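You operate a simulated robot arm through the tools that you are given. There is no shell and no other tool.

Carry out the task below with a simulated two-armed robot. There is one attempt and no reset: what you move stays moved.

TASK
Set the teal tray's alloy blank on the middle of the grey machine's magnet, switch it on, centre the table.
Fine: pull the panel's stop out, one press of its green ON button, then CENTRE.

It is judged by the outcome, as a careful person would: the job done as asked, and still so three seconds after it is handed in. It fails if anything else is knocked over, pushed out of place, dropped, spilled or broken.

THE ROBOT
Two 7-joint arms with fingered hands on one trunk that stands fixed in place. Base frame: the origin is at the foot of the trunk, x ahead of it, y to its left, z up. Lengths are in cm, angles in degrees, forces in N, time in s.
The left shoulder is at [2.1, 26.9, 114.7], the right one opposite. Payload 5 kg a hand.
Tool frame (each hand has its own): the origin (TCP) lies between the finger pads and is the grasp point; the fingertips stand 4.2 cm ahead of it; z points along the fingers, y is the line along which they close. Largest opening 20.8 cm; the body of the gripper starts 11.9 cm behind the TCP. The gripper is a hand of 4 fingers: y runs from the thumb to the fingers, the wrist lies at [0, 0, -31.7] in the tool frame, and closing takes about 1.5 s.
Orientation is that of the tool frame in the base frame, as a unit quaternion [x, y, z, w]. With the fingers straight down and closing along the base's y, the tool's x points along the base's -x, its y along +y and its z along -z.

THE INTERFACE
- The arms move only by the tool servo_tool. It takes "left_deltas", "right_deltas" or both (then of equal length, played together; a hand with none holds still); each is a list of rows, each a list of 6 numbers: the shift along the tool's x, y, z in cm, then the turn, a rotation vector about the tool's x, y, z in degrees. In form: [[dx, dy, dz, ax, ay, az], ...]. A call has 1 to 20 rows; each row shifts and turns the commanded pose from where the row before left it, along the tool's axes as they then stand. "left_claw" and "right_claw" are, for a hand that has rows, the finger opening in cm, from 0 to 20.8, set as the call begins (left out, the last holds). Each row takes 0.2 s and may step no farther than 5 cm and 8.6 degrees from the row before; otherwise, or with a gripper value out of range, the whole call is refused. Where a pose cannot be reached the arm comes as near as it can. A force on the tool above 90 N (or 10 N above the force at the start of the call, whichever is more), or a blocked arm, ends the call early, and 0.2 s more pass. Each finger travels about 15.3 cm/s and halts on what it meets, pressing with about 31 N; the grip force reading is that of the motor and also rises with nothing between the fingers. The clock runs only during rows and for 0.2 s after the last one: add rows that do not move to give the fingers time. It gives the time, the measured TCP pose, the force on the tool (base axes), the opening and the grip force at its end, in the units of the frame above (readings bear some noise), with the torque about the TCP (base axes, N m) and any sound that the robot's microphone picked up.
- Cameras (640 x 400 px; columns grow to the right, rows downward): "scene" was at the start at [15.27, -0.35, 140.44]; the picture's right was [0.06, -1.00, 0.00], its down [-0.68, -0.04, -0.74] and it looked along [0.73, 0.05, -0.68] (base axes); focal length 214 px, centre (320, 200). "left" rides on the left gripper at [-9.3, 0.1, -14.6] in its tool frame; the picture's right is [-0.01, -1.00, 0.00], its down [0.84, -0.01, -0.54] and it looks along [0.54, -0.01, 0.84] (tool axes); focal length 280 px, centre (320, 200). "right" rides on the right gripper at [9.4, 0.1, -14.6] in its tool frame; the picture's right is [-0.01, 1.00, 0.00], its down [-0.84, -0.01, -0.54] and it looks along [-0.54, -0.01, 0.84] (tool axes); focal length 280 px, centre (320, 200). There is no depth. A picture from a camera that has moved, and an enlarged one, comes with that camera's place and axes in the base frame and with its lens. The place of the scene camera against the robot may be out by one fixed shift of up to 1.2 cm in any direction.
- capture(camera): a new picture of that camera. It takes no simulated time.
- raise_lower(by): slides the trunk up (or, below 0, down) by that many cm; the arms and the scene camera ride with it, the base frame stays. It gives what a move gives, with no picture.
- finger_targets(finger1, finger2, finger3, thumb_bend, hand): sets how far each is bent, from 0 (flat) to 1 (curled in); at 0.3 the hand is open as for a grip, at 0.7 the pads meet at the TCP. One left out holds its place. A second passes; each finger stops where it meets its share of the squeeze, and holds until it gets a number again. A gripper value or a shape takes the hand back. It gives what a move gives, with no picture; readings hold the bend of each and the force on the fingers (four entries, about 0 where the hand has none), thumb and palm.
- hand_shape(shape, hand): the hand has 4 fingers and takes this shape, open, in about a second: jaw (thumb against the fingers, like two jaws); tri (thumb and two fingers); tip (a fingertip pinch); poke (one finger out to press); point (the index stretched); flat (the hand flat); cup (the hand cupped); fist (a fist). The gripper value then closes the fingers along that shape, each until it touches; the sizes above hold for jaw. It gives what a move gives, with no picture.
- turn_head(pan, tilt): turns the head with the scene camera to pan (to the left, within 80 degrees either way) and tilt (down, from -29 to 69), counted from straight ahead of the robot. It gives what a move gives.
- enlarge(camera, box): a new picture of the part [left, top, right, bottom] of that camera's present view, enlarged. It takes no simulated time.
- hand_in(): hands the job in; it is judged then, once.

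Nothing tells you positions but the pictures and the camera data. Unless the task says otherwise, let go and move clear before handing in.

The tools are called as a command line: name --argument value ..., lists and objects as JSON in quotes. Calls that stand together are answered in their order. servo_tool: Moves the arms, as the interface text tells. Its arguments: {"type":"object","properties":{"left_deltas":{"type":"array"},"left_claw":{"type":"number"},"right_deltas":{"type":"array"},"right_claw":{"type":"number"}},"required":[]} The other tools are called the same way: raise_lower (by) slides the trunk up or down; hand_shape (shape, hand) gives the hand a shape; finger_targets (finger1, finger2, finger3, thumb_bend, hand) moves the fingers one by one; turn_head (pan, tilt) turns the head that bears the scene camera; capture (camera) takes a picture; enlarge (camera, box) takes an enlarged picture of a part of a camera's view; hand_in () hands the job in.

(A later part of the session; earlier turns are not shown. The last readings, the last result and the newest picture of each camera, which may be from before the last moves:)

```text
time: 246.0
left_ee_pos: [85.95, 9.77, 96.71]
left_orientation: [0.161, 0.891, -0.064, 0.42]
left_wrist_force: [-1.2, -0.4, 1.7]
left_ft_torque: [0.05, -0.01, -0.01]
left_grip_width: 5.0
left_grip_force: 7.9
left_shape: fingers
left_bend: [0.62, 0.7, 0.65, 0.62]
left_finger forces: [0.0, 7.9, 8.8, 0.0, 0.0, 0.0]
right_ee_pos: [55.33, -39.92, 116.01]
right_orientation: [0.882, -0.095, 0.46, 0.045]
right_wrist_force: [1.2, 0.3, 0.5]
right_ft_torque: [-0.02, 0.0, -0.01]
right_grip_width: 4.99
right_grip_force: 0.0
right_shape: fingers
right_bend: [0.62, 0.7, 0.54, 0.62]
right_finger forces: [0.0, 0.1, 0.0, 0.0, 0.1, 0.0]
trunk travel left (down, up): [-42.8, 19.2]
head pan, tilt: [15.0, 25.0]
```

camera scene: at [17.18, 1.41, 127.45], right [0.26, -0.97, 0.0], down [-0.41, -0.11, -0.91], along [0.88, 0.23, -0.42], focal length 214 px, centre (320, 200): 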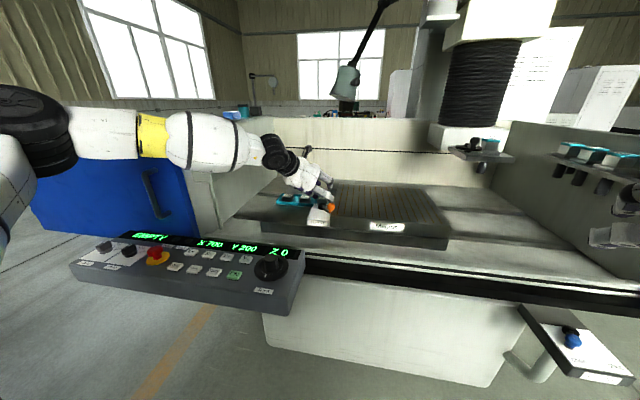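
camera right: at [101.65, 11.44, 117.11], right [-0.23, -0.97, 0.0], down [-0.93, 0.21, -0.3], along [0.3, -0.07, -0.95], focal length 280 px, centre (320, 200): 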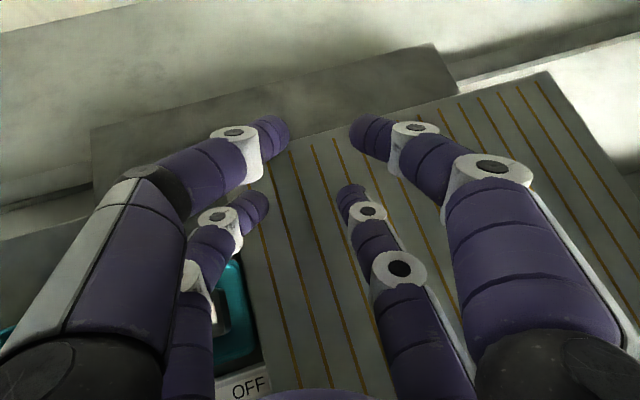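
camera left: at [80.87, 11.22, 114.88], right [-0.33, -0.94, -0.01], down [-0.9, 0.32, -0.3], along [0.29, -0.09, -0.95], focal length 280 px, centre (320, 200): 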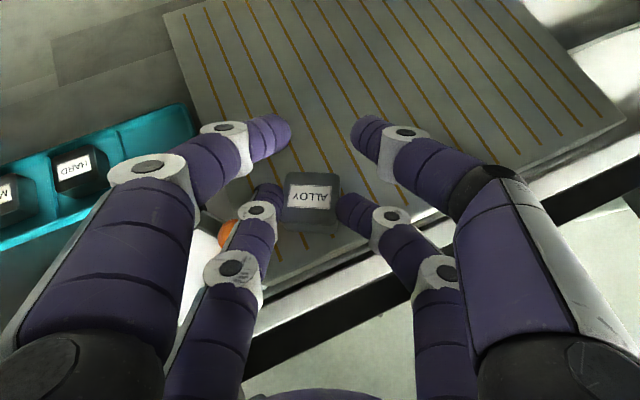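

The block rests on the magnet. I'll open finger3 gradually; finger2 will spring back a little.

finger_targets --hand "left" --finger3 0.62

finger_targets --hand "left" --finger3 0.58

finger_targets --hand "left" --finger3 0.52

enlarge --camera "left" --box '[200, 100, 440, 250]'

enlarge --camera "scene" --box '[310, 195, 370, 235]'

```text
time: 247.0
left_ee_pos: [85.99, 9.73, 96.76]
left_orientation: [0.161, 0.891, -0.064, 0.42]
left_wrist_force: [0.6, 0.9, 1.2]
left_ft_torque: [0.08, -0.13, 0.07]
left_grip_width: 5.02
left_grip_force: 2.2
left_shape: fingers
left_bend: [0.62, 0.7, 0.61, 0.62]
left_finger forces: [0.0, 3.6, 1.7, 0.0, 0.0, 0.0]
right_ee_pos: [55.45, -39.81, 116.12]
right_orientation: [0.881, -0.095, 0.461, 0.046]
right_wrist_force: [-0.2, -0.7, 0.2]
right_ft_torque: [0.03, 0.0, -0.05]
right_grip_width: 5.02
right_grip_force: 0.0
right_shape: fingers
right_bend: [0.62, 0.7, 0.54, 0.62]
right_finger forces: [0.1, 0.0, 0.1, 0.1, 0.0, 0.0]
trunk travel left (down, up): [-42.8, 19.2]
head pan, tilt: [15.0, 25.0]
```

```text
time: 248.0
left_ee_pos: [86.05, 9.67, 96.71]
left_orientation: [0.162, 0.891, -0.065, 0.42]
left_wrist_force: [0.6, 0.3, -0.3]
left_ft_torque: [0.03, -0.01, 0.02]
left_grip_width: 4.98
left_grip_force: 0.0
left_shape: fingers
left_bend: [0.62, 0.7, 0.57, 0.62]
left_finger forces: [0.0, 0.5, 0.1, 0.0, 0.1, 0.0]
right_ee_pos: [55.5, -39.87, 116.07]
right_orientation: [0.881, -0.095, 0.461, 0.045]
right_wrist_force: [-0.7, -0.3, 0.8]
right_ft_torque: [-0.03, -0.02, 0.04]
right_grip_width: 5.01
right_grip_force: 0.1
right_shape: fingers
right_bend: [0.62, 0.7, 0.54, 0.62]
right_finger forces: [0.1, 0.0, 0.0, 0.0, 0.0, 0.0]
trunk travel left (down, up): [-42.8, 19.2]
head pan, tilt: [15.0, 25.0]
```

```text
time: 249.0
left_ee_pos: [86.07, 9.84, 96.72]
left_orientation: [0.162, 0.89, -0.065, 0.42]
left_wrist_force: [-0.1, 0.3, 0.4]
left_ft_torque: [0.03, 0.01, 0.02]
left_grip_width: 5.0
left_grip_force: 0.4
left_shape: fingers
left_bend: [0.62, 0.7, 0.52, 0.62]
left_finger forces: [0.1, 0.4, 0.0, 0.0, 0.1, 0.1]
right_ee_pos: [55.29, -39.98, 116.12]
right_orientation: [0.881, -0.095, 0.462, 0.045]
right_wrist_force: [-0.5, -0.1, 1.0]
right_ft_torque: [0.04, 0.03, 0.0]
right_grip_width: 4.99
right_grip_force: 0.0
right_shape: fingers
right_bend: [0.62, 0.7, 0.54, 0.62]
right_finger forces: [0.0, 0.0, 0.0, 0.1, 0.1, 0.1]
trunk travel left (down, up): [-42.8, 19.2]
head pan, tilt: [15.0, 25.0]
```

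```text
2.67 times, centred on (320, 175) of left
camera zoom: at [80.89, 11.26, 113.26], right [-0.33, -0.94, -0.01], down [-0.9, 0.32, -0.3], along [0.29, -0.09, -0.95], focal length 748 px, centre (320, 267)
```

zoom: 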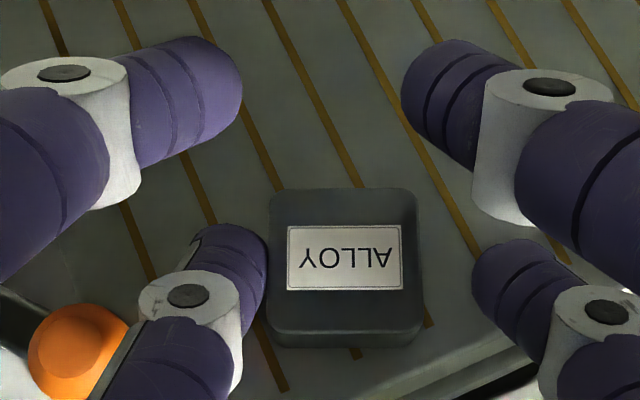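

```text
10.00 times, centred on (340, 215) of scene
camera zoom: at [16.51, 1.5, 133.39], right [0.26, -0.97, 0.0], down [-0.41, -0.11, -0.91], along [0.88, 0.23, -0.42], focal length 2145 px, centre (120, 50)
```

zoom: 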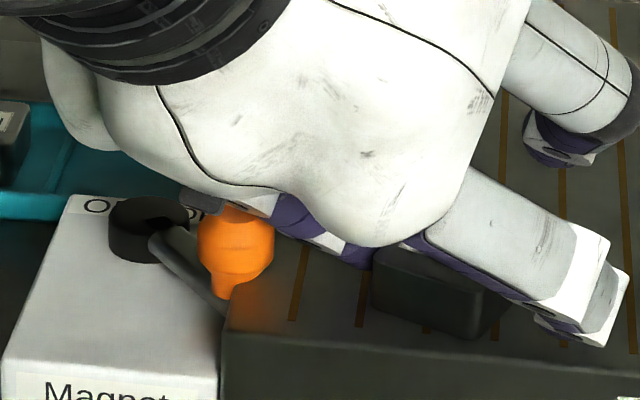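

The block now sits on the magnet. I'll raise the hand straight up with the trunk, then retract the left arm.

raise_lower --by 7

capture --camera "left"

enlarge --camera "left" --box '[150, 120, 450, 310]'

```text
time: 250.1
left_ee_pos: [85.93, 9.62, 104.28]
left_orientation: [0.161, 0.889, -0.063, 0.423]
left_wrist_force: [0.0, 0.9, -0.5]
left_ft_torque: [0.02, -0.01, -0.02]
left_grip_width: 4.97
left_grip_force: 0.2
left_shape: fingers
left_bend: [0.62, 0.7, 0.52, 0.62]
left_finger forces: [0.0, 0.0, 0.1, 0.0, 0.1, 0.1]
right_ee_pos: [55.46, -39.91, 123.12]
right_orientation: [0.881, -0.095, 0.461, 0.046]
right_wrist_force: [0.6, -0.3, -0.3]
right_ft_torque: [-0.02, 0.02, 0.0]
right_grip_width: 5.02
right_grip_force: 0.1
right_shape: fingers
right_bend: [0.62, 0.7, 0.54, 0.62]
right_finger forces: [0.0, 0.1, 0.0, 0.0, 0.0, 0.0]
trunk travel left (down, up): [-49.9, 12.2]
head pan, tilt: [15.0, 25.0]
```

```text
taken
camera left: at [80.65, 11.3, 120.77], right [-0.33, -0.94, -0.01], down [-0.9, 0.32, -0.31], along [0.3, -0.09, -0.95], focal length 280 px, centre (320, 200)
```

left: 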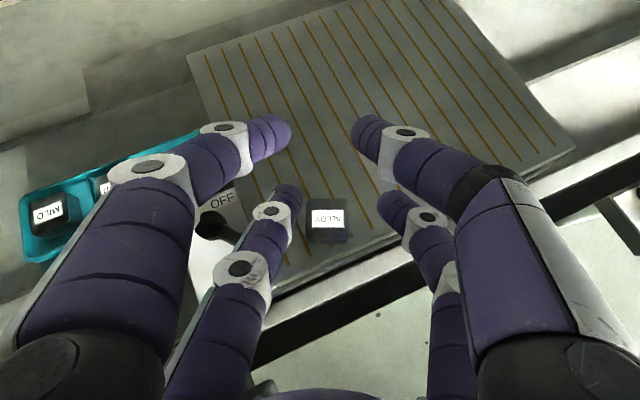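

```text
2.11 times, centred on (300, 215) of left
camera zoom: at [80.65, 11.3, 120.77], right [-0.33, -0.94, -0.01], down [-0.9, 0.32, -0.31], along [0.3, -0.09, -0.95], focal length 590 px, centre (362, 168)
```

zoom: 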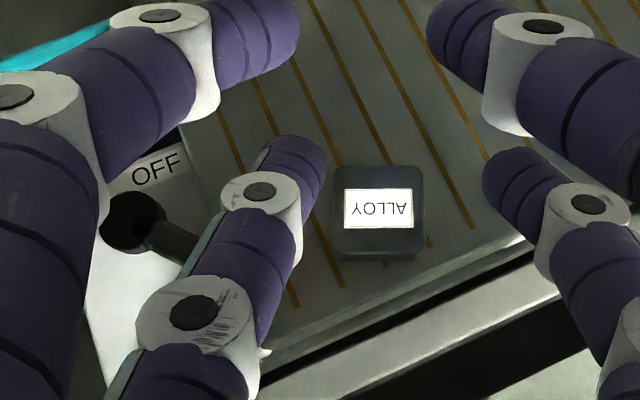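

Block placed. I'll retract the left arm fully, then take the block with the right hand (straight finger3 on the left, bent finger2 on the right).

servo_tool --left_deltas '[[1.2, 0, -1.0, 0, 0, 0], [1.63, 1.9, -3.85, 0, 0, 0], [1.63, 1.9, -3.85, 0, 0, 0], [1.63, 1.9, -3.85, 0, 0, 0], [1.63, 1.9, -3.85, 0, 0, 0], [1.63, 1.9, -3.85, 0, 0, 0], [1.63, 1.9, -3.85, 0, 0, 0], [1.63, 1.9, -3.85, 0, 0, 0], [1.63, 1.9, -3.85, 0, 0, 0], [0, 0, 0, 0, 0, 0]]'

hand_shape --shape "cup" --hand "right"

finger_targets --hand "right" --finger2 0.51 --finger1 0.62 --thumb_bend 0.62

capture --camera "left"

```text
time: 252.3
left_ee_pos: [59.27, 35.18, 113.89]
left_orientation: [0.162, 0.889, -0.064, 0.423]
left_wrist_force: [-0.2, -0.6, 1.5]
left_ft_torque: [0.08, 0.01, 0.02]
left_grip_width: 5.01
left_grip_force: 0.0
left_shape: fingers
left_bend: [0.62, 0.7, 0.52, 0.62]
left_finger forces: [0.0, 0.0, 0.1, 0.0, 0.1, 0.0]
right_ee_pos: [55.35, -39.93, 123.14]
right_orientation: [0.881, -0.095, 0.461, 0.045]
right_wrist_force: [-0.6, -1.6, 0.4]
right_ft_torque: [0.05, -0.07, 0.09]
right_grip_width: 5.0
right_grip_force: 0.2
right_shape: fingers
right_bend: [0.62, 0.7, 0.54, 0.62]
right_finger forces: [0.0, 0.0, 0.0, 0.0, 0.1, 0.1]
trunk travel left (down, up): [-49.9, 12.2]
head pan, tilt: [15.0, 25.0]
```

```text
time: 253.2
left_ee_pos: [59.35, 35.21, 113.87]
left_orientation: [0.161, 0.889, -0.064, 0.423]
left_wrist_force: [0.7, 0.8, -0.4]
left_ft_torque: [-0.01, -0.03, -0.03]
left_grip_width: 5.0
left_grip_force: 0.0
left_shape: fingers
left_bend: [0.62, 0.7, 0.52, 0.62]
left_finger forces: [0.1, 0.0, 0.0, 0.1, 0.0, 0.0]
right_ee_pos: [55.39, -39.98, 123.11]
right_orientation: [0.881, -0.096, 0.461, 0.045]
right_wrist_force: [0.6, -0.2, -0.1]
right_ft_torque: [-0.05, 0.03, -0.02]
right_grip_width: 5.97
right_grip_force: 0.1
right_shape: cup
right_bend: [0.7, 0.7, 0.7, 0.47]
right_finger forces: [0.0, 0.1, 0.0, 0.1, 0.1, 0.0]
trunk travel left (down, up): [-49.9, 12.2]
head pan, tilt: [15.0, 25.0]
```

```text
time: 254.2
left_ee_pos: [59.29, 35.19, 113.99]
left_orientation: [0.161, 0.889, -0.064, 0.423]
left_wrist_force: [-0.1, 0.5, -0.2]
left_ft_torque: [0.05, -0.05, 0.01]
left_grip_width: 5.04
left_grip_force: 0.0
left_shape: fingers
left_bend: [0.62, 0.7, 0.52, 0.62]
left_finger forces: [0.1, 0.0, 0.0, 0.0, 0.1, 0.0]
right_ee_pos: [55.35, -39.87, 123.08]
right_orientation: [0.881, -0.095, 0.461, 0.045]
right_wrist_force: [-0.2, 0.4, -0.2]
right_ft_torque: [0.01, 0.01, 0.02]
right_grip_width: 4.98
right_grip_force: 0.0
right_shape: fingers
right_bend: [0.62, 0.51, 0.7, 0.62]
right_finger forces: [0.0, 0.1, 0.0, 0.1, 0.0, 0.1]
trunk travel left (down, up): [-49.9, 12.2]
head pan, tilt: [15.0, 25.0]
```

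```text
taken
camera left: at [54.08, 36.76, 130.43], right [-0.33, -0.94, -0.01], down [-0.9, 0.32, -0.31], along [0.3, -0.09, -0.95], focal length 280 px, centre (320, 200)
```

left: 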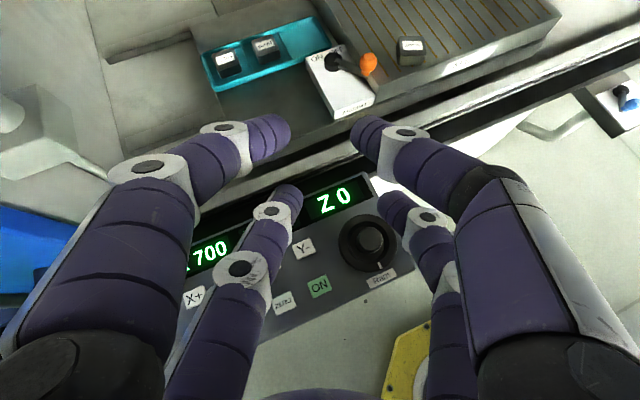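

servo_tool --left_deltas '[[2.1, 1.9, -4.0, 0, 0, 0], [2.1, 1.9, -4.0, 0, 0, 0], [2.1, 1.9, -4.0, 0, 0, 0], [0, 0, 0, 0, 0, 0]]'

servo_tool --right_deltas '[[0, 0, 0, -6.57, 0.07, 4.56], [0, 0, 0, 0, -5, 0], [0, 0, 0, 0, 0, 0]]'

servo_tool --right_deltas '[[-0.45, -4.12, 1.465, 0, 0, 0], [-0.45, -4.12, 1.465, 0, 0, 0], [-0.45, -4.12, 1.465, 0, 0, 0], [-0.45, -4.12, 1.465, 0, 0, 0], [-0.45, -4.12, 1.465, 0, 0, 0], [-0.45, -4.12, 1.465, 0, 0, 0], [-0.45, -4.12, 1.465, 0, 0, 0], [-0.45, -4.12, 1.465, 0, 0, 0], [-0.45, -4.12, 1.465, 0, 0, 0], [-0.45, -4.12, 1.465, 0, 0, 0], [-0.45, -4.12, 1.465, 0, 0, 0], [-0.45, -4.12, 1.465, 0, 0, 0], [0, 0, 0, 0, 0, 0]]'

capture --camera "right"

```text
time: 255.2
left_ee_pos: [49.14, 45.27, 116.44]
left_orientation: [0.161, 0.89, -0.065, 0.422]
left_wrist_force: [2.4, 0.6, -1.2]
left_ft_torque: [-0.21, 0.09, -0.24]
left_grip_width: 5.01
left_grip_force: 0.0
left_shape: fingers
left_bend: [0.62, 0.7, 0.52, 0.62]
left_finger forces: [0.0, 0.0, 0.1, 0.0, 0.0, 0.1]
right_ee_pos: [55.74, -39.79, 123.02]
right_orientation: [0.882, -0.095, 0.459, 0.047]
right_wrist_force: [2.5, 2.5, -0.3]
right_ft_torque: [-0.19, 0.14, -0.31]
right_grip_width: 5.0
right_grip_force: 0.1
right_shape: fingers
right_bend: [0.62, 0.51, 0.7, 0.62]
right_finger forces: [0.1, 0.0, 0.1, 0.0, 0.0, 0.0]
trunk travel left (down, up): [-49.9, 12.2]
head pan, tilt: [15.0, 25.0]
```

```text
time: 256.0
left_ee_pos: [48.67, 45.17, 116.69]
left_orientation: [0.16, 0.889, -0.063, 0.424]
left_wrist_force: [-1.2, 0.7, -0.1]
left_ft_torque: [-0.06, -0.14, -0.03]
left_grip_width: 5.02
left_grip_force: 0.0
left_shape: fingers
left_bend: [0.62, 0.7, 0.52, 0.62]
left_finger forces: [0.0, 0.1, 0.1, 0.0, 0.0, 0.1]
right_ee_pos: [55.39, -39.86, 123.21]
right_orientation: [0.891, -0.16, 0.419, 0.071]
right_wrist_force: [-2.0, 1.2, 1.4]
right_ft_torque: [-0.04, -0.06, -0.01]
right_grip_width: 5.0
right_grip_force: 0.0
right_shape: fingers
right_bend: [0.62, 0.51, 0.7, 0.62]
right_finger forces: [0.0, 0.0, 0.1, 0.0, 0.0, 0.1]
trunk travel left (down, up): [-49.9, 12.2]
head pan, tilt: [15.0, 25.0]
```

```text
time: 258.8
left_ee_pos: [48.95, 44.99, 116.66]
left_orientation: [0.161, 0.889, -0.064, 0.424]
left_wrist_force: [0.5, -0.4, -0.7]
left_ft_torque: [-0.02, 0.05, -0.03]
left_grip_width: 5.03
left_grip_force: 0.0
left_shape: fingers
left_bend: [0.62, 0.7, 0.52, 0.62]
left_finger forces: [0.0, 0.0, 0.0, 0.1, 0.0, 0.0]
right_ee_pos: [81.96, 3.15, 108.1]
right_orientation: [0.891, -0.16, 0.419, 0.07]
right_wrist_force: [-0.1, -1.0, -0.2]
right_ft_torque: [0.07, 0.06, 0.03]
right_grip_width: 5.02
right_grip_force: 0.1
right_shape: fingers
right_bend: [0.62, 0.51, 0.7, 0.62]
right_finger forces: [0.0, 0.1, 0.0, 0.1, 0.0, 0.0]
trunk travel left (down, up): [-49.9, 12.2]
head pan, tilt: [15.0, 25.0]
```

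```text
taken
camera right: at [76.91, 4.6, 124.68], right [-0.35, -0.94, -0.02], down [-0.89, 0.34, -0.3], along [0.29, -0.09, -0.95], focal length 280 px, centre (320, 200)
```

right: 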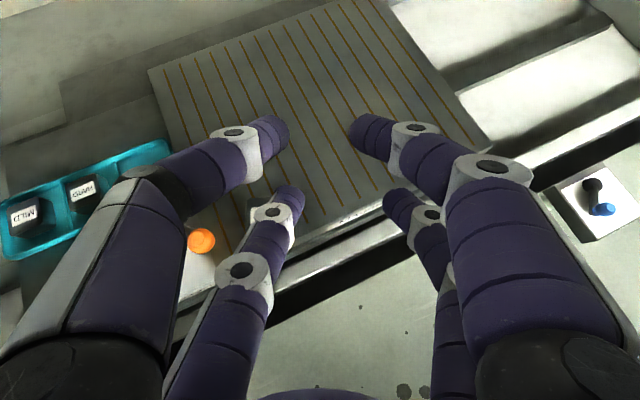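

servo_tool --right_deltas '[[-0.77, -2.69, 1.25, 0, 0, 0], [-0.77, -2.69, 1.25, 0, 0, 0], [-0.77, -2.69, 1.25, 0, 0, 0], [0, 0, 0, 0, 0, 0]]'

capture --camera "right"

enlarge --camera "right" --box '[200, 100, 440, 250]'

```text
time: 259.8
left_ee_pos: [48.91, 45.1, 116.7]
left_orientation: [0.162, 0.889, -0.064, 0.424]
left_wrist_force: [0.1, 0.6, -0.1]
left_ft_torque: [0.0, 0.0, 0.01]
left_grip_width: 5.01
left_grip_force: 0.0
left_shape: fingers
left_bend: [0.62, 0.7, 0.52, 0.62]
left_finger forces: [0.1, 0.0, 0.0, 0.0, 0.1, 0.0]
right_ee_pos: [86.07, 10.17, 103.95]
right_orientation: [0.891, -0.16, 0.419, 0.071]
right_wrist_force: [0.6, -0.8, 0.4]
right_ft_torque: [-0.02, 0.02, -0.02]
right_grip_width: 5.02
right_grip_force: 0.0
right_shape: fingers
right_bend: [0.62, 0.51, 0.7, 0.62]
right_finger forces: [0.1, 0.1, 0.1, 0.0, 0.1, 0.0]
trunk travel left (down, up): [-49.9, 12.2]
head pan, tilt: [15.0, 25.0]
```

```text
taken
camera right: at [80.95, 11.72, 120.6], right [-0.35, -0.94, -0.02], down [-0.89, 0.34, -0.3], along [0.29, -0.09, -0.95], focal length 280 px, centre (320, 200)
```

right: 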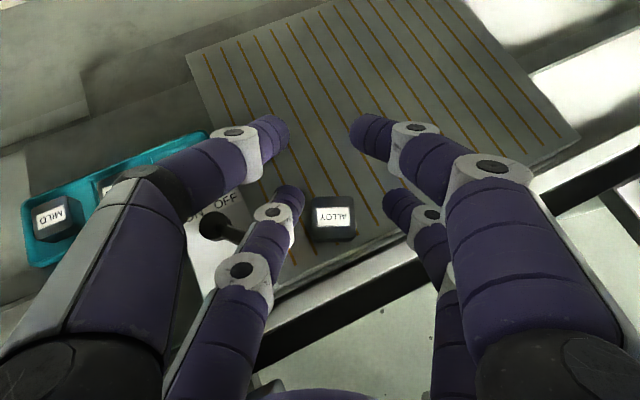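

```text
2.67 times, centred on (320, 175) of right
camera zoom: at [80.95, 11.72, 120.6], right [-0.35, -0.94, -0.02], down [-0.89, 0.34, -0.3], along [0.29, -0.09, -0.95], focal length 748 px, centre (320, 267)
```

zoom: 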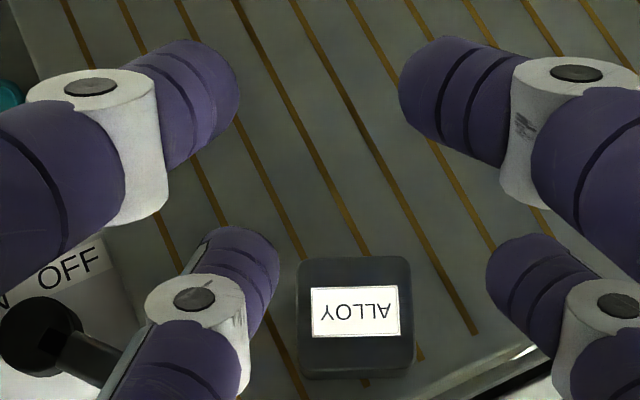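

The right hand sees the block squarely between its fingers. I'll descend vertically toward grasp height.

servo_tool --right_deltas '[[-0.923, 0.01, 0.767, 0, 0, 0], [-0.923, 0.01, 0.767, 0, 0, 0], [-0.923, 0.01, 0.767, 0, 0, 0], [-0.923, 0.01, 0.767, 0, 0, 0], [0, 0, 0, 0, 0, 0]]'

enlarge --camera "right" --box '[200, 100, 440, 250]'

enlarge --camera "scene" --box '[300, 175, 400, 240]'

```text
time: 261.0
left_ee_pos: [48.85, 45.04, 116.67]
left_orientation: [0.162, 0.889, -0.064, 0.424]
left_wrist_force: [-0.1, -0.7, 1.1]
left_ft_torque: [-0.03, 0.0, -0.03]
left_grip_width: 5.01
left_grip_force: 0.1
left_shape: fingers
left_bend: [0.62, 0.7, 0.52, 0.62]
left_finger forces: [0.0, 0.0, 0.1, 0.0, 0.1, 0.0]
right_ee_pos: [86.04, 10.29, 99.17]
right_orientation: [0.891, -0.16, 0.419, 0.07]
right_wrist_force: [0.8, 0.1, -0.2]
right_ft_torque: [-0.02, 0.02, -0.02]
right_grip_width: 5.02
right_grip_force: 0.0
right_shape: fingers
right_bend: [0.62, 0.51, 0.7, 0.62]
right_finger forces: [0.0, 0.1, 0.1, 0.0, 0.1, 0.1]
trunk travel left (down, up): [-49.9, 12.2]
head pan, tilt: [15.0, 25.0]
```

```text
2.67 times, centred on (320, 175) of right
camera zoom: at [80.93, 11.8, 115.75], right [-0.35, -0.94, -0.02], down [-0.89, 0.34, -0.3], along [0.29, -0.09, -0.95], focal length 748 px, centre (320, 267)
```

zoom: 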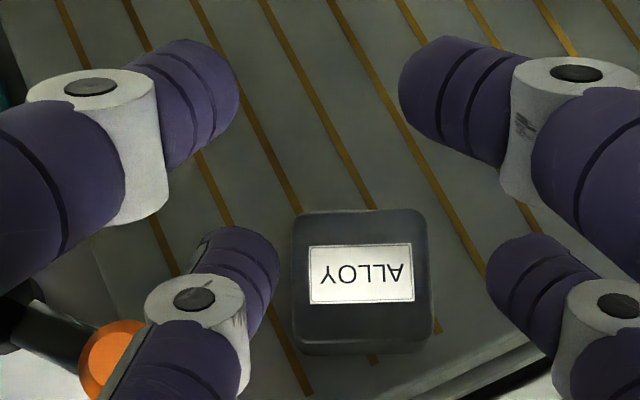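

```text
6.15 times, centred on (350, 208) of scene
camera zoom: at [15.95, 1.5, 140.49], right [0.26, -0.97, 0.0], down [-0.41, -0.11, -0.91], along [0.88, 0.23, -0.42], focal length 1320 px, centre (135, 154)
```

zoom: 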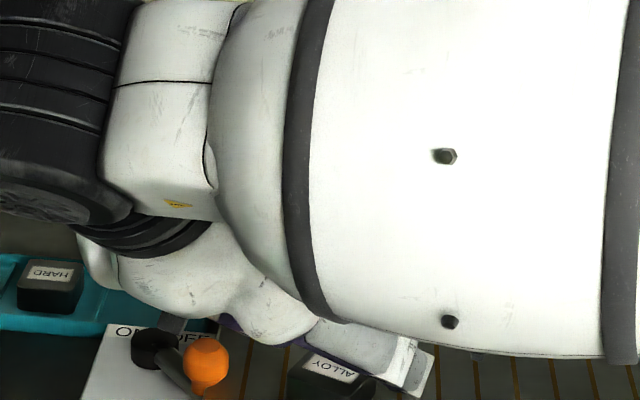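

servo_tool --right_deltas '[[-0.564, 0.006, 0.469, 0, 0, 0], [-0.564, 0.006, 0.469, 0, 0, 0], [-0.564, 0.006, 0.469, 0, 0, 0], [0, 0, 0, 0, 0, 0]]'

enlarge --camera "right" --box '[200, 100, 440, 250]'

```text
time: 262.0
left_ee_pos: [48.79, 45.05, 116.64]
left_orientation: [0.162, 0.889, -0.064, 0.423]
left_wrist_force: [0.6, 0.1, -0.1]
left_ft_torque: [-0.02, 0.01, 0.0]
left_grip_width: 5.02
left_grip_force: 0.0
left_shape: fingers
left_bend: [0.62, 0.7, 0.52, 0.62]
left_finger forces: [0.1, 0.1, 0.0, 0.1, 0.2, 0.0]
right_ee_pos: [86.11, 10.29, 96.94]
right_orientation: [0.891, -0.159, 0.418, 0.07]
right_wrist_force: [0.2, -0.1, 0.6]
right_ft_torque: [-0.03, -0.01, -0.01]
right_grip_width: 5.02
right_grip_force: 0.0
right_shape: fingers
right_bend: [0.62, 0.51, 0.7, 0.62]
right_finger forces: [0.0, 0.1, 0.1, 0.0, 0.0, 0.0]
trunk travel left (down, up): [-49.9, 12.2]
head pan, tilt: [15.0, 25.0]
```

```text
2.67 times, centred on (320, 175) of right
camera zoom: at [80.95, 11.79, 113.6], right [-0.35, -0.94, -0.02], down [-0.89, 0.34, -0.3], along [0.29, -0.09, -0.95], focal length 748 px, centre (320, 267)
```

zoom: 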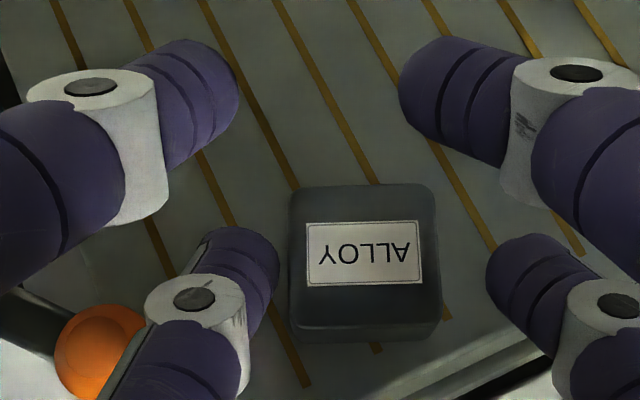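

servo_tool --right_deltas '[[-0.154, 0, 0.128, 0, 0, 0], [-0.154, 0, 0.128, 0, 0, 0], [0, 0, 0, 0, 0, 0]]'

```text
time: 262.8
left_ee_pos: [48.9, 45.06, 116.8]
left_orientation: [0.161, 0.889, -0.064, 0.423]
left_wrist_force: [0.4, -0.5, 0.5]
left_ft_torque: [0.02, 0.0, 0.01]
left_grip_width: 4.99
left_grip_force: 0.0
left_shape: fingers
left_bend: [0.62, 0.7, 0.52, 0.62]
left_finger forces: [0.1, 0.1, 0.1, 0.1, 0.0, 0.0]
right_ee_pos: [86.02, 10.22, 96.69]
right_orientation: [0.891, -0.159, 0.419, 0.07]
right_wrist_force: [0.1, 0.0, 1.2]
right_ft_torque: [0.0, -0.06, -0.03]
right_grip_width: 5.02
right_grip_force: 1.1
right_shape: fingers
right_bend: [0.62, 0.51, 0.7, 0.62]
right_finger forces: [0.0, 0.1, 1.2, 0.0, 0.1, 0.0]
trunk travel left (down, up): [-49.9, 12.2]
head pan, tilt: [15.0, 25.0]
```

Finger3's tip just touches the magnet surface. I'll lift 1 mm and close finger2 in steps, shifting slightly right as it tightens.

servo_tool --right_deltas '[[0.1, 0, -0.083, 0, 0, 0], [0, 0, 0, 0, 0, 0]]'

finger_targets --hand "right" --finger2 0.58

finger_targets --hand "right" --finger2 0.63

enlarge --camera "right" --box '[200, 100, 440, 250]'

```text
time: 263.4
left_ee_pos: [48.8, 45.0, 116.67]
left_orientation: [0.162, 0.889, -0.064, 0.424]
left_wrist_force: [0.1, 0.2, -0.1]
left_ft_torque: [0.01, -0.04, 0.03]
left_grip_width: 5.03
left_grip_force: 0.0
left_shape: fingers
left_bend: [0.62, 0.7, 0.52, 0.62]
left_finger forces: [0.1, 0.1, 0.0, 0.1, 0.0, 0.0]
right_ee_pos: [86.08, 10.35, 96.63]
right_orientation: [0.892, -0.16, 0.418, 0.071]
right_wrist_force: [-0.6, 0.5, 0.3]
right_ft_torque: [0.0, -0.02, 0.01]
right_grip_width: 5.0
right_grip_force: 0.0
right_shape: fingers
right_bend: [0.62, 0.51, 0.7, 0.62]
right_finger forces: [0.1, 0.0, 0.0, 0.0, 0.0, 0.0]
trunk travel left (down, up): [-49.9, 12.2]
head pan, tilt: [15.0, 25.0]
```

```text
time: 264.4
left_ee_pos: [49.0, 45.01, 116.69]
left_orientation: [0.161, 0.889, -0.064, 0.424]
left_wrist_force: [0.6, -0.1, -0.3]
left_ft_torque: [-0.01, 0.0, 0.0]
left_grip_width: 5.03
left_grip_force: 0.1
left_shape: fingers
left_bend: [0.62, 0.7, 0.52, 0.62]
left_finger forces: [0.0, 0.0, 0.0, 0.0, 0.0, 0.1]
right_ee_pos: [85.95, 10.21, 96.74]
right_orientation: [0.891, -0.159, 0.419, 0.071]
right_wrist_force: [-1.0, -0.1, -0.4]
right_ft_torque: [0.03, -0.01, -0.03]
right_grip_width: 5.02
right_grip_force: 0.3
right_shape: fingers
right_bend: [0.62, 0.56, 0.7, 0.62]
right_finger forces: [0.0, 0.8, 0.0, 0.0, 0.0, 0.1]
trunk travel left (down, up): [-49.9, 12.2]
head pan, tilt: [15.0, 25.0]
```

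```text
time: 265.4
left_ee_pos: [48.89, 45.13, 116.63]
left_orientation: [0.162, 0.889, -0.064, 0.423]
left_wrist_force: [-0.6, 0.4, 0.0]
left_ft_torque: [0.01, 0.01, 0.01]
left_grip_width: 5.04
left_grip_force: 0.1
left_shape: fingers
left_bend: [0.62, 0.7, 0.52, 0.62]
left_finger forces: [0.0, 0.0, 0.0, 0.0, 0.0, 0.0]
right_ee_pos: [86.03, 10.37, 96.61]
right_orientation: [0.891, -0.159, 0.418, 0.07]
right_wrist_force: [0.8, 0.4, -0.5]
right_ft_torque: [0.08, -0.04, 0.0]
right_grip_width: 5.02
right_grip_force: 3.3
right_shape: fingers
right_bend: [0.62, 0.61, 0.7, 0.62]
right_finger forces: [0.1, 3.1, 3.6, 0.1, 0.0, 0.0]
trunk travel left (down, up): [-49.9, 12.2]
head pan, tilt: [15.0, 25.0]
```

```text
2.67 times, centred on (320, 175) of right
camera zoom: at [80.98, 11.78, 113.3], right [-0.35, -0.94, -0.02], down [-0.89, 0.34, -0.3], along [0.29, -0.09, -0.95], focal length 748 px, centre (320, 267)
```

zoom: 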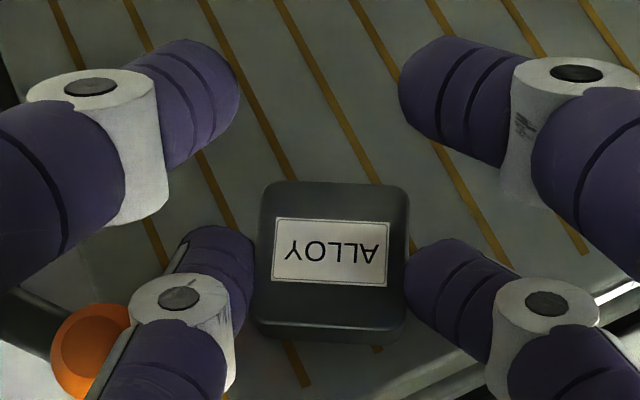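

servo_tool --right_deltas '[[0, 0.3, 0, 0, 0, 0], [0, 0.3, 0, 0, 0, 0], [0, 0, 0, 0, 0, 0]]'

finger_targets --hand "right" --finger2 0.7

finger_targets --hand "right" --finger2 0.77

enlarge --camera "right" --box '[200, 100, 440, 250]'

```text
time: 266.2
left_ee_pos: [48.88, 45.05, 116.59]
left_orientation: [0.161, 0.889, -0.064, 0.424]
left_wrist_force: [-0.5, -0.6, 0.7]
left_ft_torque: [0.02, 0.02, -0.02]
left_grip_width: 5.02
left_grip_force: 0.0
left_shape: fingers
left_bend: [0.62, 0.7, 0.52, 0.62]
left_finger forces: [0.0, 0.0, 0.1, 0.1, 0.1, 0.1]
right_ee_pos: [85.89, 9.76, 96.72]
right_orientation: [0.892, -0.16, 0.418, 0.07]
right_wrist_force: [0.7, 1.8, 0.2]
right_ft_torque: [0.14, -0.07, 0.01]
right_grip_width: 5.02
right_grip_force: 2.9
right_shape: fingers
right_bend: [0.62, 0.61, 0.7, 0.62]
right_finger forces: [0.0, 2.7, 4.0, 0.1, 0.1, 0.0]
trunk travel left (down, up): [-49.9, 12.2]
head pan, tilt: [15.0, 25.0]
```

```text
time: 267.2
left_ee_pos: [48.92, 45.17, 116.58]
left_orientation: [0.161, 0.889, -0.063, 0.423]
left_wrist_force: [-0.2, 0.2, -0.9]
left_ft_torque: [-0.01, 0.0, -0.01]
left_grip_width: 5.03
left_grip_force: 0.0
left_shape: fingers
left_bend: [0.62, 0.7, 0.52, 0.62]
left_finger forces: [0.0, 0.0, 0.1, 0.0, 0.1, 0.0]
right_ee_pos: [85.87, 9.65, 96.59]
right_orientation: [0.891, -0.16, 0.418, 0.071]
right_wrist_force: [0.5, -2.0, -0.2]
right_ft_torque: [0.01, -0.04, -0.03]
right_grip_width: 5.03
right_grip_force: 7.5
right_shape: fingers
right_bend: [0.62, 0.64, 0.7, 0.62]
right_finger forces: [0.0, 8.0, 7.4, 0.1, 0.0, 0.0]
trunk travel left (down, up): [-49.9, 12.2]
head pan, tilt: [15.0, 25.0]
```

```text
time: 268.2
left_ee_pos: [48.8, 45.2, 116.75]
left_orientation: [0.162, 0.889, -0.064, 0.424]
left_wrist_force: [-0.1, 0.5, -0.3]
left_ft_torque: [0.03, 0.01, 0.02]
left_grip_width: 5.0
left_grip_force: 0.1
left_shape: fingers
left_bend: [0.62, 0.7, 0.52, 0.62]
left_finger forces: [0.0, 0.0, 0.0, 0.0, 0.0, 0.1]
right_ee_pos: [85.76, 9.72, 96.62]
right_orientation: [0.892, -0.158, 0.419, 0.07]
right_wrist_force: [0.7, -0.2, 1.0]
right_ft_torque: [0.0, 0.01, 0.02]
right_grip_width: 5.02
right_grip_force: 8.2
right_shape: fingers
right_bend: [0.62, 0.65, 0.7, 0.62]
right_finger forces: [0.0, 8.8, 8.2, 0.0, 0.0, 0.0]
trunk travel left (down, up): [-49.9, 12.2]
head pan, tilt: [15.0, 25.0]
```

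```text
2.67 times, centred on (320, 175) of right
camera zoom: at [80.78, 11.23, 113.3], right [-0.35, -0.94, -0.02], down [-0.89, 0.34, -0.3], along [0.29, -0.09, -0.95], focal length 748 px, centre (320, 267)
```

zoom: 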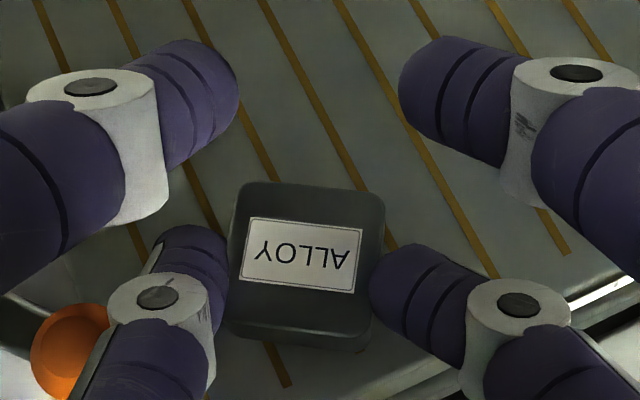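

Grip is 8–9 N on both sides. I'll lift slowly.

servo_tool --right_deltas '[[0.2, 0, -0.17, 0, 0, 0], [0.3, 0, -0.25, 0, 0, 0], [0.385, 0, -0.32, 0, 0, 0], [0.385, 0, -0.32, 0, 0, 0], [0.385, 0, -0.32, 0, 0, 0], [0.385, 0, -0.32, 0, 0, 0], [0, 0, 0, 0, 0, 0]]'

enlarge --camera "right" --box '[200, 100, 440, 250]'

```text
time: 269.8
left_ee_pos: [48.88, 45.06, 116.67]
left_orientation: [0.16, 0.889, -0.063, 0.424]
left_wrist_force: [0.6, -0.7, 0.6]
left_ft_torque: [0.03, -0.01, -0.03]
left_grip_width: 5.03
left_grip_force: 0.0
left_shape: fingers
left_bend: [0.62, 0.7, 0.52, 0.62]
left_finger forces: [0.0, 0.1, 0.1, 0.0, 0.0, 0.0]
right_ee_pos: [85.78, 9.69, 99.33]
right_orientation: [0.891, -0.16, 0.419, 0.07]
right_wrist_force: [-0.3, 1.1, -3.0]
right_ft_torque: [0.0, 0.05, -0.01]
right_grip_width: 5.02
right_grip_force: 8.2
right_shape: fingers
right_bend: [0.62, 0.65, 0.7, 0.62]
right_finger forces: [0.0, 8.3, 8.5, 0.0, 0.0, 0.0]
trunk travel left (down, up): [-49.9, 12.2]
head pan, tilt: [15.0, 25.0]
```

```text
2.67 times, centred on (320, 175) of right
camera zoom: at [80.79, 11.15, 115.96], right [-0.35, -0.94, -0.02], down [-0.89, 0.34, -0.3], along [0.29, -0.09, -0.95], focal length 748 px, centre (320, 267)
```

zoom: 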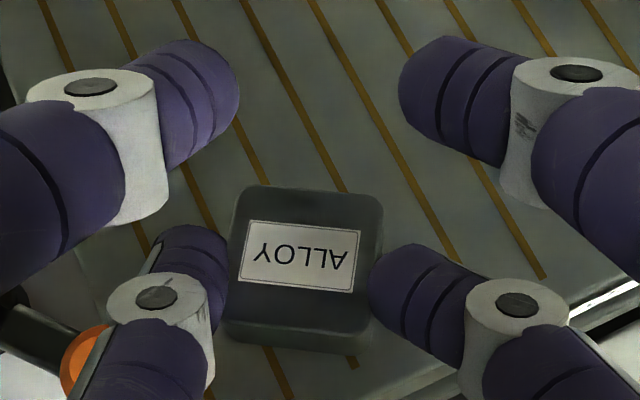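

The block is held (3 N weight). Now I'll carry it toward the magnet's middle at about [101.6, −2.3], keeping the height.

servo_tool --right_deltas '[[0.918, 0.532, 1.098, 0, 0, 0], [0.918, 0.532, 1.098, 0, 0, 0], [0.918, 0.532, 1.098, 0, 0, 0], [0.918, 0.532, 1.098, 0, 0, 0], [0.918, 0.532, 1.098, 0, 0, 0], [0.918, 0.532, 1.098, 0, 0, 0], [0.918, 0.532, 1.098, 0, 0, 0], [0.918, 0.532, 1.098, 0, 0, 0], [0.918, 0.532, 1.098, 0, 0, 0], [0.918, 0.532, 1.098, 0, 0, 0], [0.918, 0.532, 1.098, 0, 0, 0], [0.918, 0.532, 1.098, 0, 0, 0], [0, 0, 0, 0, 0, 0]]'

capture --camera "right"

```text
time: 272.6
left_ee_pos: [48.97, 45.02, 116.64]
left_orientation: [0.161, 0.889, -0.064, 0.424]
left_wrist_force: [-0.4, 0.1, -0.2]
left_ft_torque: [0.01, -0.03, 0.01]
left_grip_width: 5.03
left_grip_force: 0.1
left_shape: fingers
left_bend: [0.62, 0.7, 0.52, 0.62]
left_finger forces: [0.1, 0.0, 0.0, 0.1, 0.0, 0.1]
right_ee_pos: [99.75, -2.19, 99.27]
right_orientation: [0.891, -0.16, 0.418, 0.071]
right_wrist_force: [0.3, 0.4, -3.6]
right_ft_torque: [0.0, 0.08, -0.01]
right_grip_width: 5.01
right_grip_force: 8.7
right_shape: fingers
right_bend: [0.62, 0.65, 0.7, 0.62]
right_finger forces: [0.0, 8.2, 8.5, 0.0, 0.0, 0.0]
trunk travel left (down, up): [-49.9, 12.2]
head pan, tilt: [15.0, 25.0]
```

```text
taken
camera right: at [94.74, -0.67, 115.95], right [-0.35, -0.94, -0.02], down [-0.89, 0.34, -0.3], along [0.29, -0.09, -0.95], focal length 280 px, centre (320, 200)
```

right: 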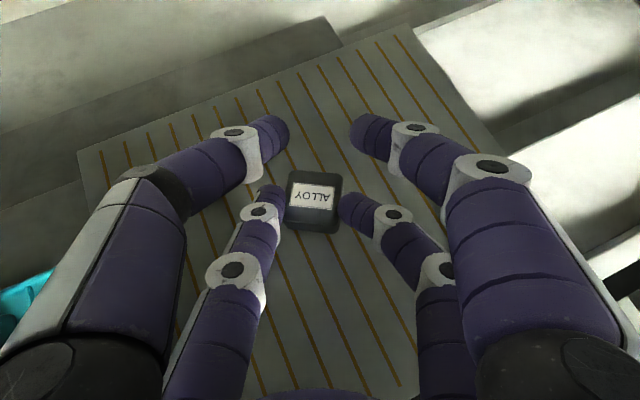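

The block is over the middle. I'll rotate it gently (in small steps) so it sits square with the magnet, watching for any arm re-posturing.

servo_tool --right_deltas '[[0, 0, 0, 1.92, -0.02, -1.6], [0, 0, 0, 1.92, -0.02, -1.6], [0, 0, 0, 1.92, -0.02, -1.6], [0, 0, 0, 0, 0, 0]]'

```text
time: 273.6
left_ee_pos: [48.95, 45.11, 116.67]
left_orientation: [0.161, 0.889, -0.064, 0.424]
left_wrist_force: [0.3, -0.2, 0.8]
left_ft_torque: [-0.01, 0.02, 0.0]
left_grip_width: 5.02
left_grip_force: 0.0
left_shape: fingers
left_bend: [0.62, 0.7, 0.52, 0.62]
left_finger forces: [0.0, 0.0, 0.0, 0.1, 0.0, 0.1]
right_ee_pos: [99.72, -2.24, 99.27]
right_orientation: [0.9, -0.1, 0.422, 0.042]
right_wrist_force: [0.0, -0.1, -3.9]
right_ft_torque: [-0.02, 0.05, -0.02]
right_grip_width: 5.0
right_grip_force: 8.6
right_shape: fingers
right_bend: [0.62, 0.65, 0.7, 0.62]
right_finger forces: [0.0, 8.2, 8.5, 0.0, 0.1, 0.0]
trunk travel left (down, up): [-49.9, 12.2]
head pan, tilt: [15.0, 25.0]
```

servo_tool --right_deltas '[[0, 0, 0, 1.92, -0.02, -1.6], [0, 0, 0, 1.92, -0.02, -1.6], [0, 0, 0, 1.92, -0.02, -1.6], [0, 0, 0, 1.92, -0.02, -1.6], [0, 0, 0, 1.92, -0.02, -1.6], [0, 0, 0, 1.92, -0.02, -1.6], [0, 0, 0, 1.92, -0.02, -1.6], [0, 0, 0, 1.92, -0.02, -1.6], [0, 0, 0, 0, 0, 0]]'

capture --camera "right"

enlarge --camera "right" --box '[200, 100, 440, 250]'

```text
time: 275.6
left_ee_pos: [48.84, 45.11, 116.81]
left_orientation: [0.161, 0.889, -0.063, 0.424]
left_wrist_force: [0.5, 0.3, -0.9]
left_ft_torque: [-0.03, 0.02, -0.01]
left_grip_width: 5.05
left_grip_force: 0.0
left_shape: fingers
left_bend: [0.62, 0.7, 0.52, 0.62]
left_finger forces: [0.0, 0.0, 0.0, 0.0, 0.0, 0.1]
right_ee_pos: [99.81, -2.28, 99.34]
right_orientation: [0.903, 0.058, 0.424, -0.031]
right_wrist_force: [-0.6, 0.3, -2.9]
right_ft_torque: [-0.04, 0.05, 0.03]
right_grip_width: 5.02
right_grip_force: 8.0
right_shape: fingers
right_bend: [0.62, 0.65, 0.7, 0.62]
right_finger forces: [0.0, 8.2, 8.4, 0.1, 0.0, 0.0]
trunk travel left (down, up): [-49.9, 12.2]
head pan, tilt: [15.0, 25.0]
```

```text
taken
camera right: at [94.59, -3.16, 115.96], right [0.12, -0.99, -0.02], down [-0.95, -0.11, -0.3], along [0.3, 0.05, -0.95], focal length 280 px, centre (320, 200)
```

right: 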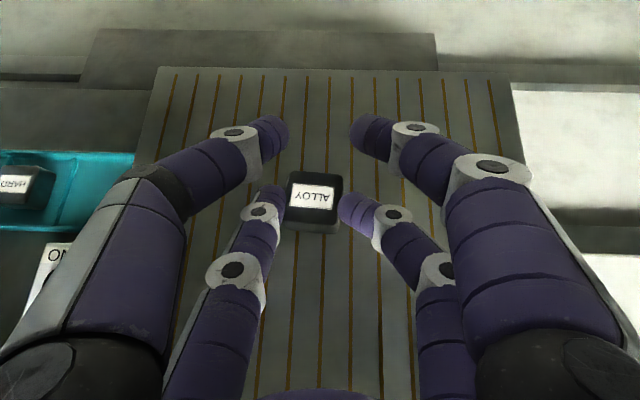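

```text
2.67 times, centred on (320, 175) of right
camera zoom: at [94.59, -3.16, 115.96], right [0.12, -0.99, -0.02], down [-0.95, -0.11, -0.3], along [0.3, 0.05, -0.95], focal length 748 px, centre (320, 267)
```

zoom: 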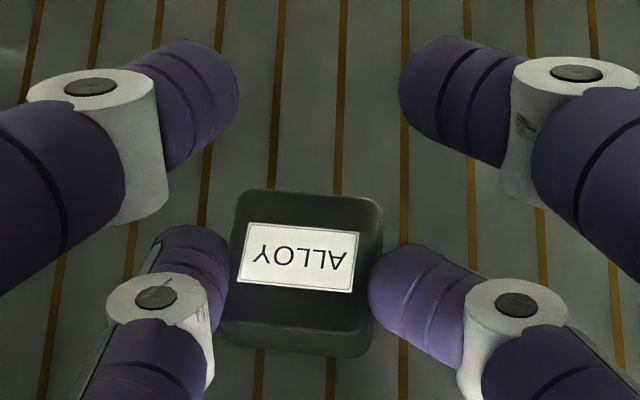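

Measured against the stripes and edges, the block is about 0.8 cm left of centre. I'll shift right by that amount while lowering to just above the surface.

servo_tool --right_deltas '[[-0.04, 0.26, -0.04, 0, 0, 0], [-0.04, 0.26, -0.04, 0, 0, 0], [-0.04, 0.26, -0.04, 0, 0, 0], [-0.58, 0, 0.48, 0, 0, 0], [-0.58, 0, 0.48, 0, 0, 0], [0, 0, 0, 0, 0, 0]]'

capture --camera "right"

enlarge --camera "right" --box '[140, 55, 540, 255]'

```text
time: 277.0
left_ee_pos: [48.89, 44.95, 116.76]
left_orientation: [0.161, 0.889, -0.064, 0.424]
left_wrist_force: [0.8, -0.4, 0.0]
left_ft_torque: [0.0, 0.0, 0.01]
left_grip_width: 5.02
left_grip_force: 0.0
left_shape: fingers
left_bend: [0.62, 0.7, 0.52, 0.62]
left_finger forces: [0.0, 0.0, 0.1, 0.0, 0.0, 0.1]
right_ee_pos: [99.77, -3.1, 97.8]
right_orientation: [0.904, 0.057, 0.423, -0.032]
right_wrist_force: [0.5, -0.3, -2.9]
right_ft_torque: [-0.04, 0.06, 0.02]
right_grip_width: 5.03
right_grip_force: 8.3
right_shape: fingers
right_bend: [0.62, 0.65, 0.7, 0.62]
right_finger forces: [0.1, 8.2, 8.5, 0.1, 0.0, 0.1]
trunk travel left (down, up): [-49.9, 12.2]
head pan, tilt: [15.0, 25.0]
```

```text
taken
camera right: at [94.55, -4.0, 114.43], right [0.12, -0.99, -0.02], down [-0.95, -0.11, -0.3], along [0.3, 0.05, -0.95], focal length 280 px, centre (320, 200)
```

right: 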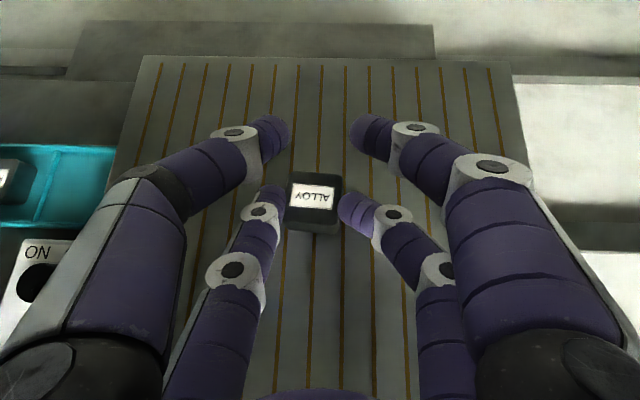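

```text
1.60 times, centred on (340, 155) of right
camera zoom: at [94.55, -4.0, 114.43], right [0.12, -0.99, -0.02], down [-0.95, -0.11, -0.3], along [0.3, 0.05, -0.95], focal length 449 px, centre (288, 272)
```

zoom: 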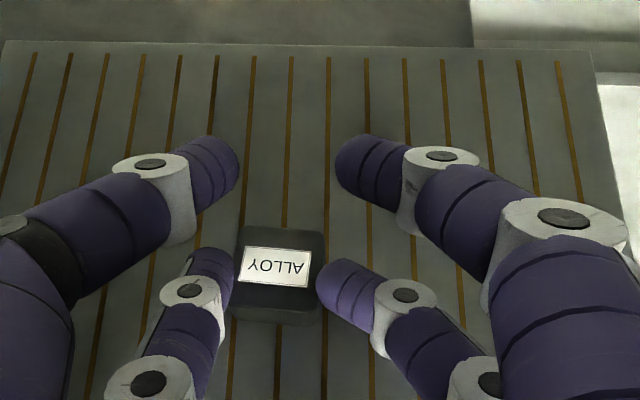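

By the stripes, the block is on the centre line and within about 0.3 cm fore-aft. Lowering the last centimetre.

servo_tool --right_deltas '[[-0.23, 0, 0.19, 0, 0, 0], [-0.23, 0, 0.19, 0, 0, 0], [-0.23, 0, 0.19, 0, 0, 0], [0, 0, 0, 0, 0, 0]]'

servo_tool --right_deltas '[[-0.115, 0, 0.096, 0, 0, 0], [-0.115, 0, 0.096, 0, 0, 0], [0, 0, 0, 0, 0, 0]]'

```text
time: 278.0
left_ee_pos: [48.85, 45.15, 116.71]
left_orientation: [0.161, 0.889, -0.064, 0.423]
left_wrist_force: [0.5, 0.7, 1.1]
left_ft_torque: [0.01, -0.02, -0.01]
left_grip_width: 5.03
left_grip_force: 0.1
left_shape: fingers
left_bend: [0.62, 0.7, 0.52, 0.62]
left_finger forces: [0.0, 0.1, 0.1, 0.0, 0.1, 0.1]
right_ee_pos: [99.78, -2.9, 96.98]
right_orientation: [0.904, 0.057, 0.423, -0.03]
right_wrist_force: [-0.5, 0.0, -2.2]
right_ft_torque: [-0.01, 0.0, -0.01]
right_grip_width: 5.04
right_grip_force: 8.5
right_shape: fingers
right_bend: [0.62, 0.65, 0.7, 0.62]
right_finger forces: [0.1, 8.5, 8.5, 0.0, 0.1, 0.0]
trunk travel left (down, up): [-49.9, 12.2]
head pan, tilt: [15.0, 25.0]
```

```text
time: 278.8
left_ee_pos: [48.84, 45.09, 116.71]
left_orientation: [0.161, 0.889, -0.063, 0.424]
left_wrist_force: [0.3, -0.2, 0.1]
left_ft_torque: [0.0, -0.06, -0.01]
left_grip_width: 5.0
left_grip_force: 0.1
left_shape: fingers
left_bend: [0.62, 0.7, 0.52, 0.62]
left_finger forces: [0.0, 0.1, 0.0, 0.0, 0.0, 0.0]
right_ee_pos: [99.65, -2.88, 96.75]
right_orientation: [0.904, 0.057, 0.423, -0.031]
right_wrist_force: [-1.6, -1.0, 2.8]
right_ft_torque: [0.12, 0.03, 0.0]
right_grip_width: 5.03
right_grip_force: 8.4
right_shape: fingers
right_bend: [0.62, 0.65, 0.7, 0.62]
right_finger forces: [0.1, 9.4, 8.1, 0.0, 0.0, 0.1]
trunk travel left (down, up): [-49.9, 12.2]
head pan, tilt: [15.0, 25.0]
```

The block is down, but on release finger3 springs about 1 cm to the right, as it did before. I'll lift slightly, pre-offset 1 cm left, set it down again, and then release.

servo_tool --right_deltas '[[0.3, 0, -0.25, 0, 0, 0], [0.2, -0.25, -0.16, 0, 0, 0], [0, -0.25, 0, 0, 0, 0], [0, -0.25, 0, 0, 0, 0], [0, -0.25, 0, 0, 0, 0], [-0.25, 0, 0.21, 0, 0, 0], [-0.15, 0, 0.13, 0, 0, 0], [0, 0, 0, 0, 0, 0]]'

servo_tool --right_deltas '[[-0.1, 0, 0.083, 0, 0, 0], [0, 0, 0, 0, 0, 0]]'

```text
time: 280.6
left_ee_pos: [48.87, 45.13, 116.77]
left_orientation: [0.161, 0.889, -0.064, 0.424]
left_wrist_force: [-0.6, 0.8, 0.4]
left_ft_torque: [-0.02, 0.02, -0.07]
left_grip_width: 5.02
left_grip_force: 0.1
left_shape: fingers
left_bend: [0.62, 0.7, 0.52, 0.62]
left_finger forces: [0.0, 0.1, 0.1, 0.0, 0.1, 0.1]
right_ee_pos: [99.5, -2.03, 96.71]
right_orientation: [0.903, 0.057, 0.424, -0.031]
right_wrist_force: [-0.7, -0.3, -0.5]
right_ft_torque: [0.03, 0.04, 0.01]
right_grip_width: 5.04
right_grip_force: 8.5
right_shape: fingers
right_bend: [0.62, 0.65, 0.7, 0.62]
right_finger forces: [0.1, 8.6, 8.5, 0.0, 0.1, 0.0]
trunk travel left (down, up): [-49.9, 12.2]
head pan, tilt: [15.0, 25.0]
```

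```text
time: 281.2
left_ee_pos: [48.79, 45.1, 116.69]
left_orientation: [0.162, 0.889, -0.064, 0.423]
left_wrist_force: [-0.7, -0.7, 0.3]
left_ft_torque: [-0.01, 0.01, 0.02]
left_grip_width: 5.0
left_grip_force: 0.1
left_shape: fingers
left_bend: [0.62, 0.7, 0.52, 0.62]
left_finger forces: [0.0, 0.0, 0.1, 0.0, 0.0, 0.0]
right_ee_pos: [99.63, -1.91, 96.76]
right_orientation: [0.903, 0.057, 0.424, -0.031]
right_wrist_force: [-0.9, -1.6, 4.0]
right_ft_torque: [0.09, -0.01, -0.02]
right_grip_width: 5.01
right_grip_force: 8.4
right_shape: fingers
right_bend: [0.62, 0.65, 0.7, 0.62]
right_finger forces: [0.1, 8.9, 8.2, 0.1, 0.0, 0.1]
trunk travel left (down, up): [-49.9, 12.2]
head pan, tilt: [15.0, 25.0]
```

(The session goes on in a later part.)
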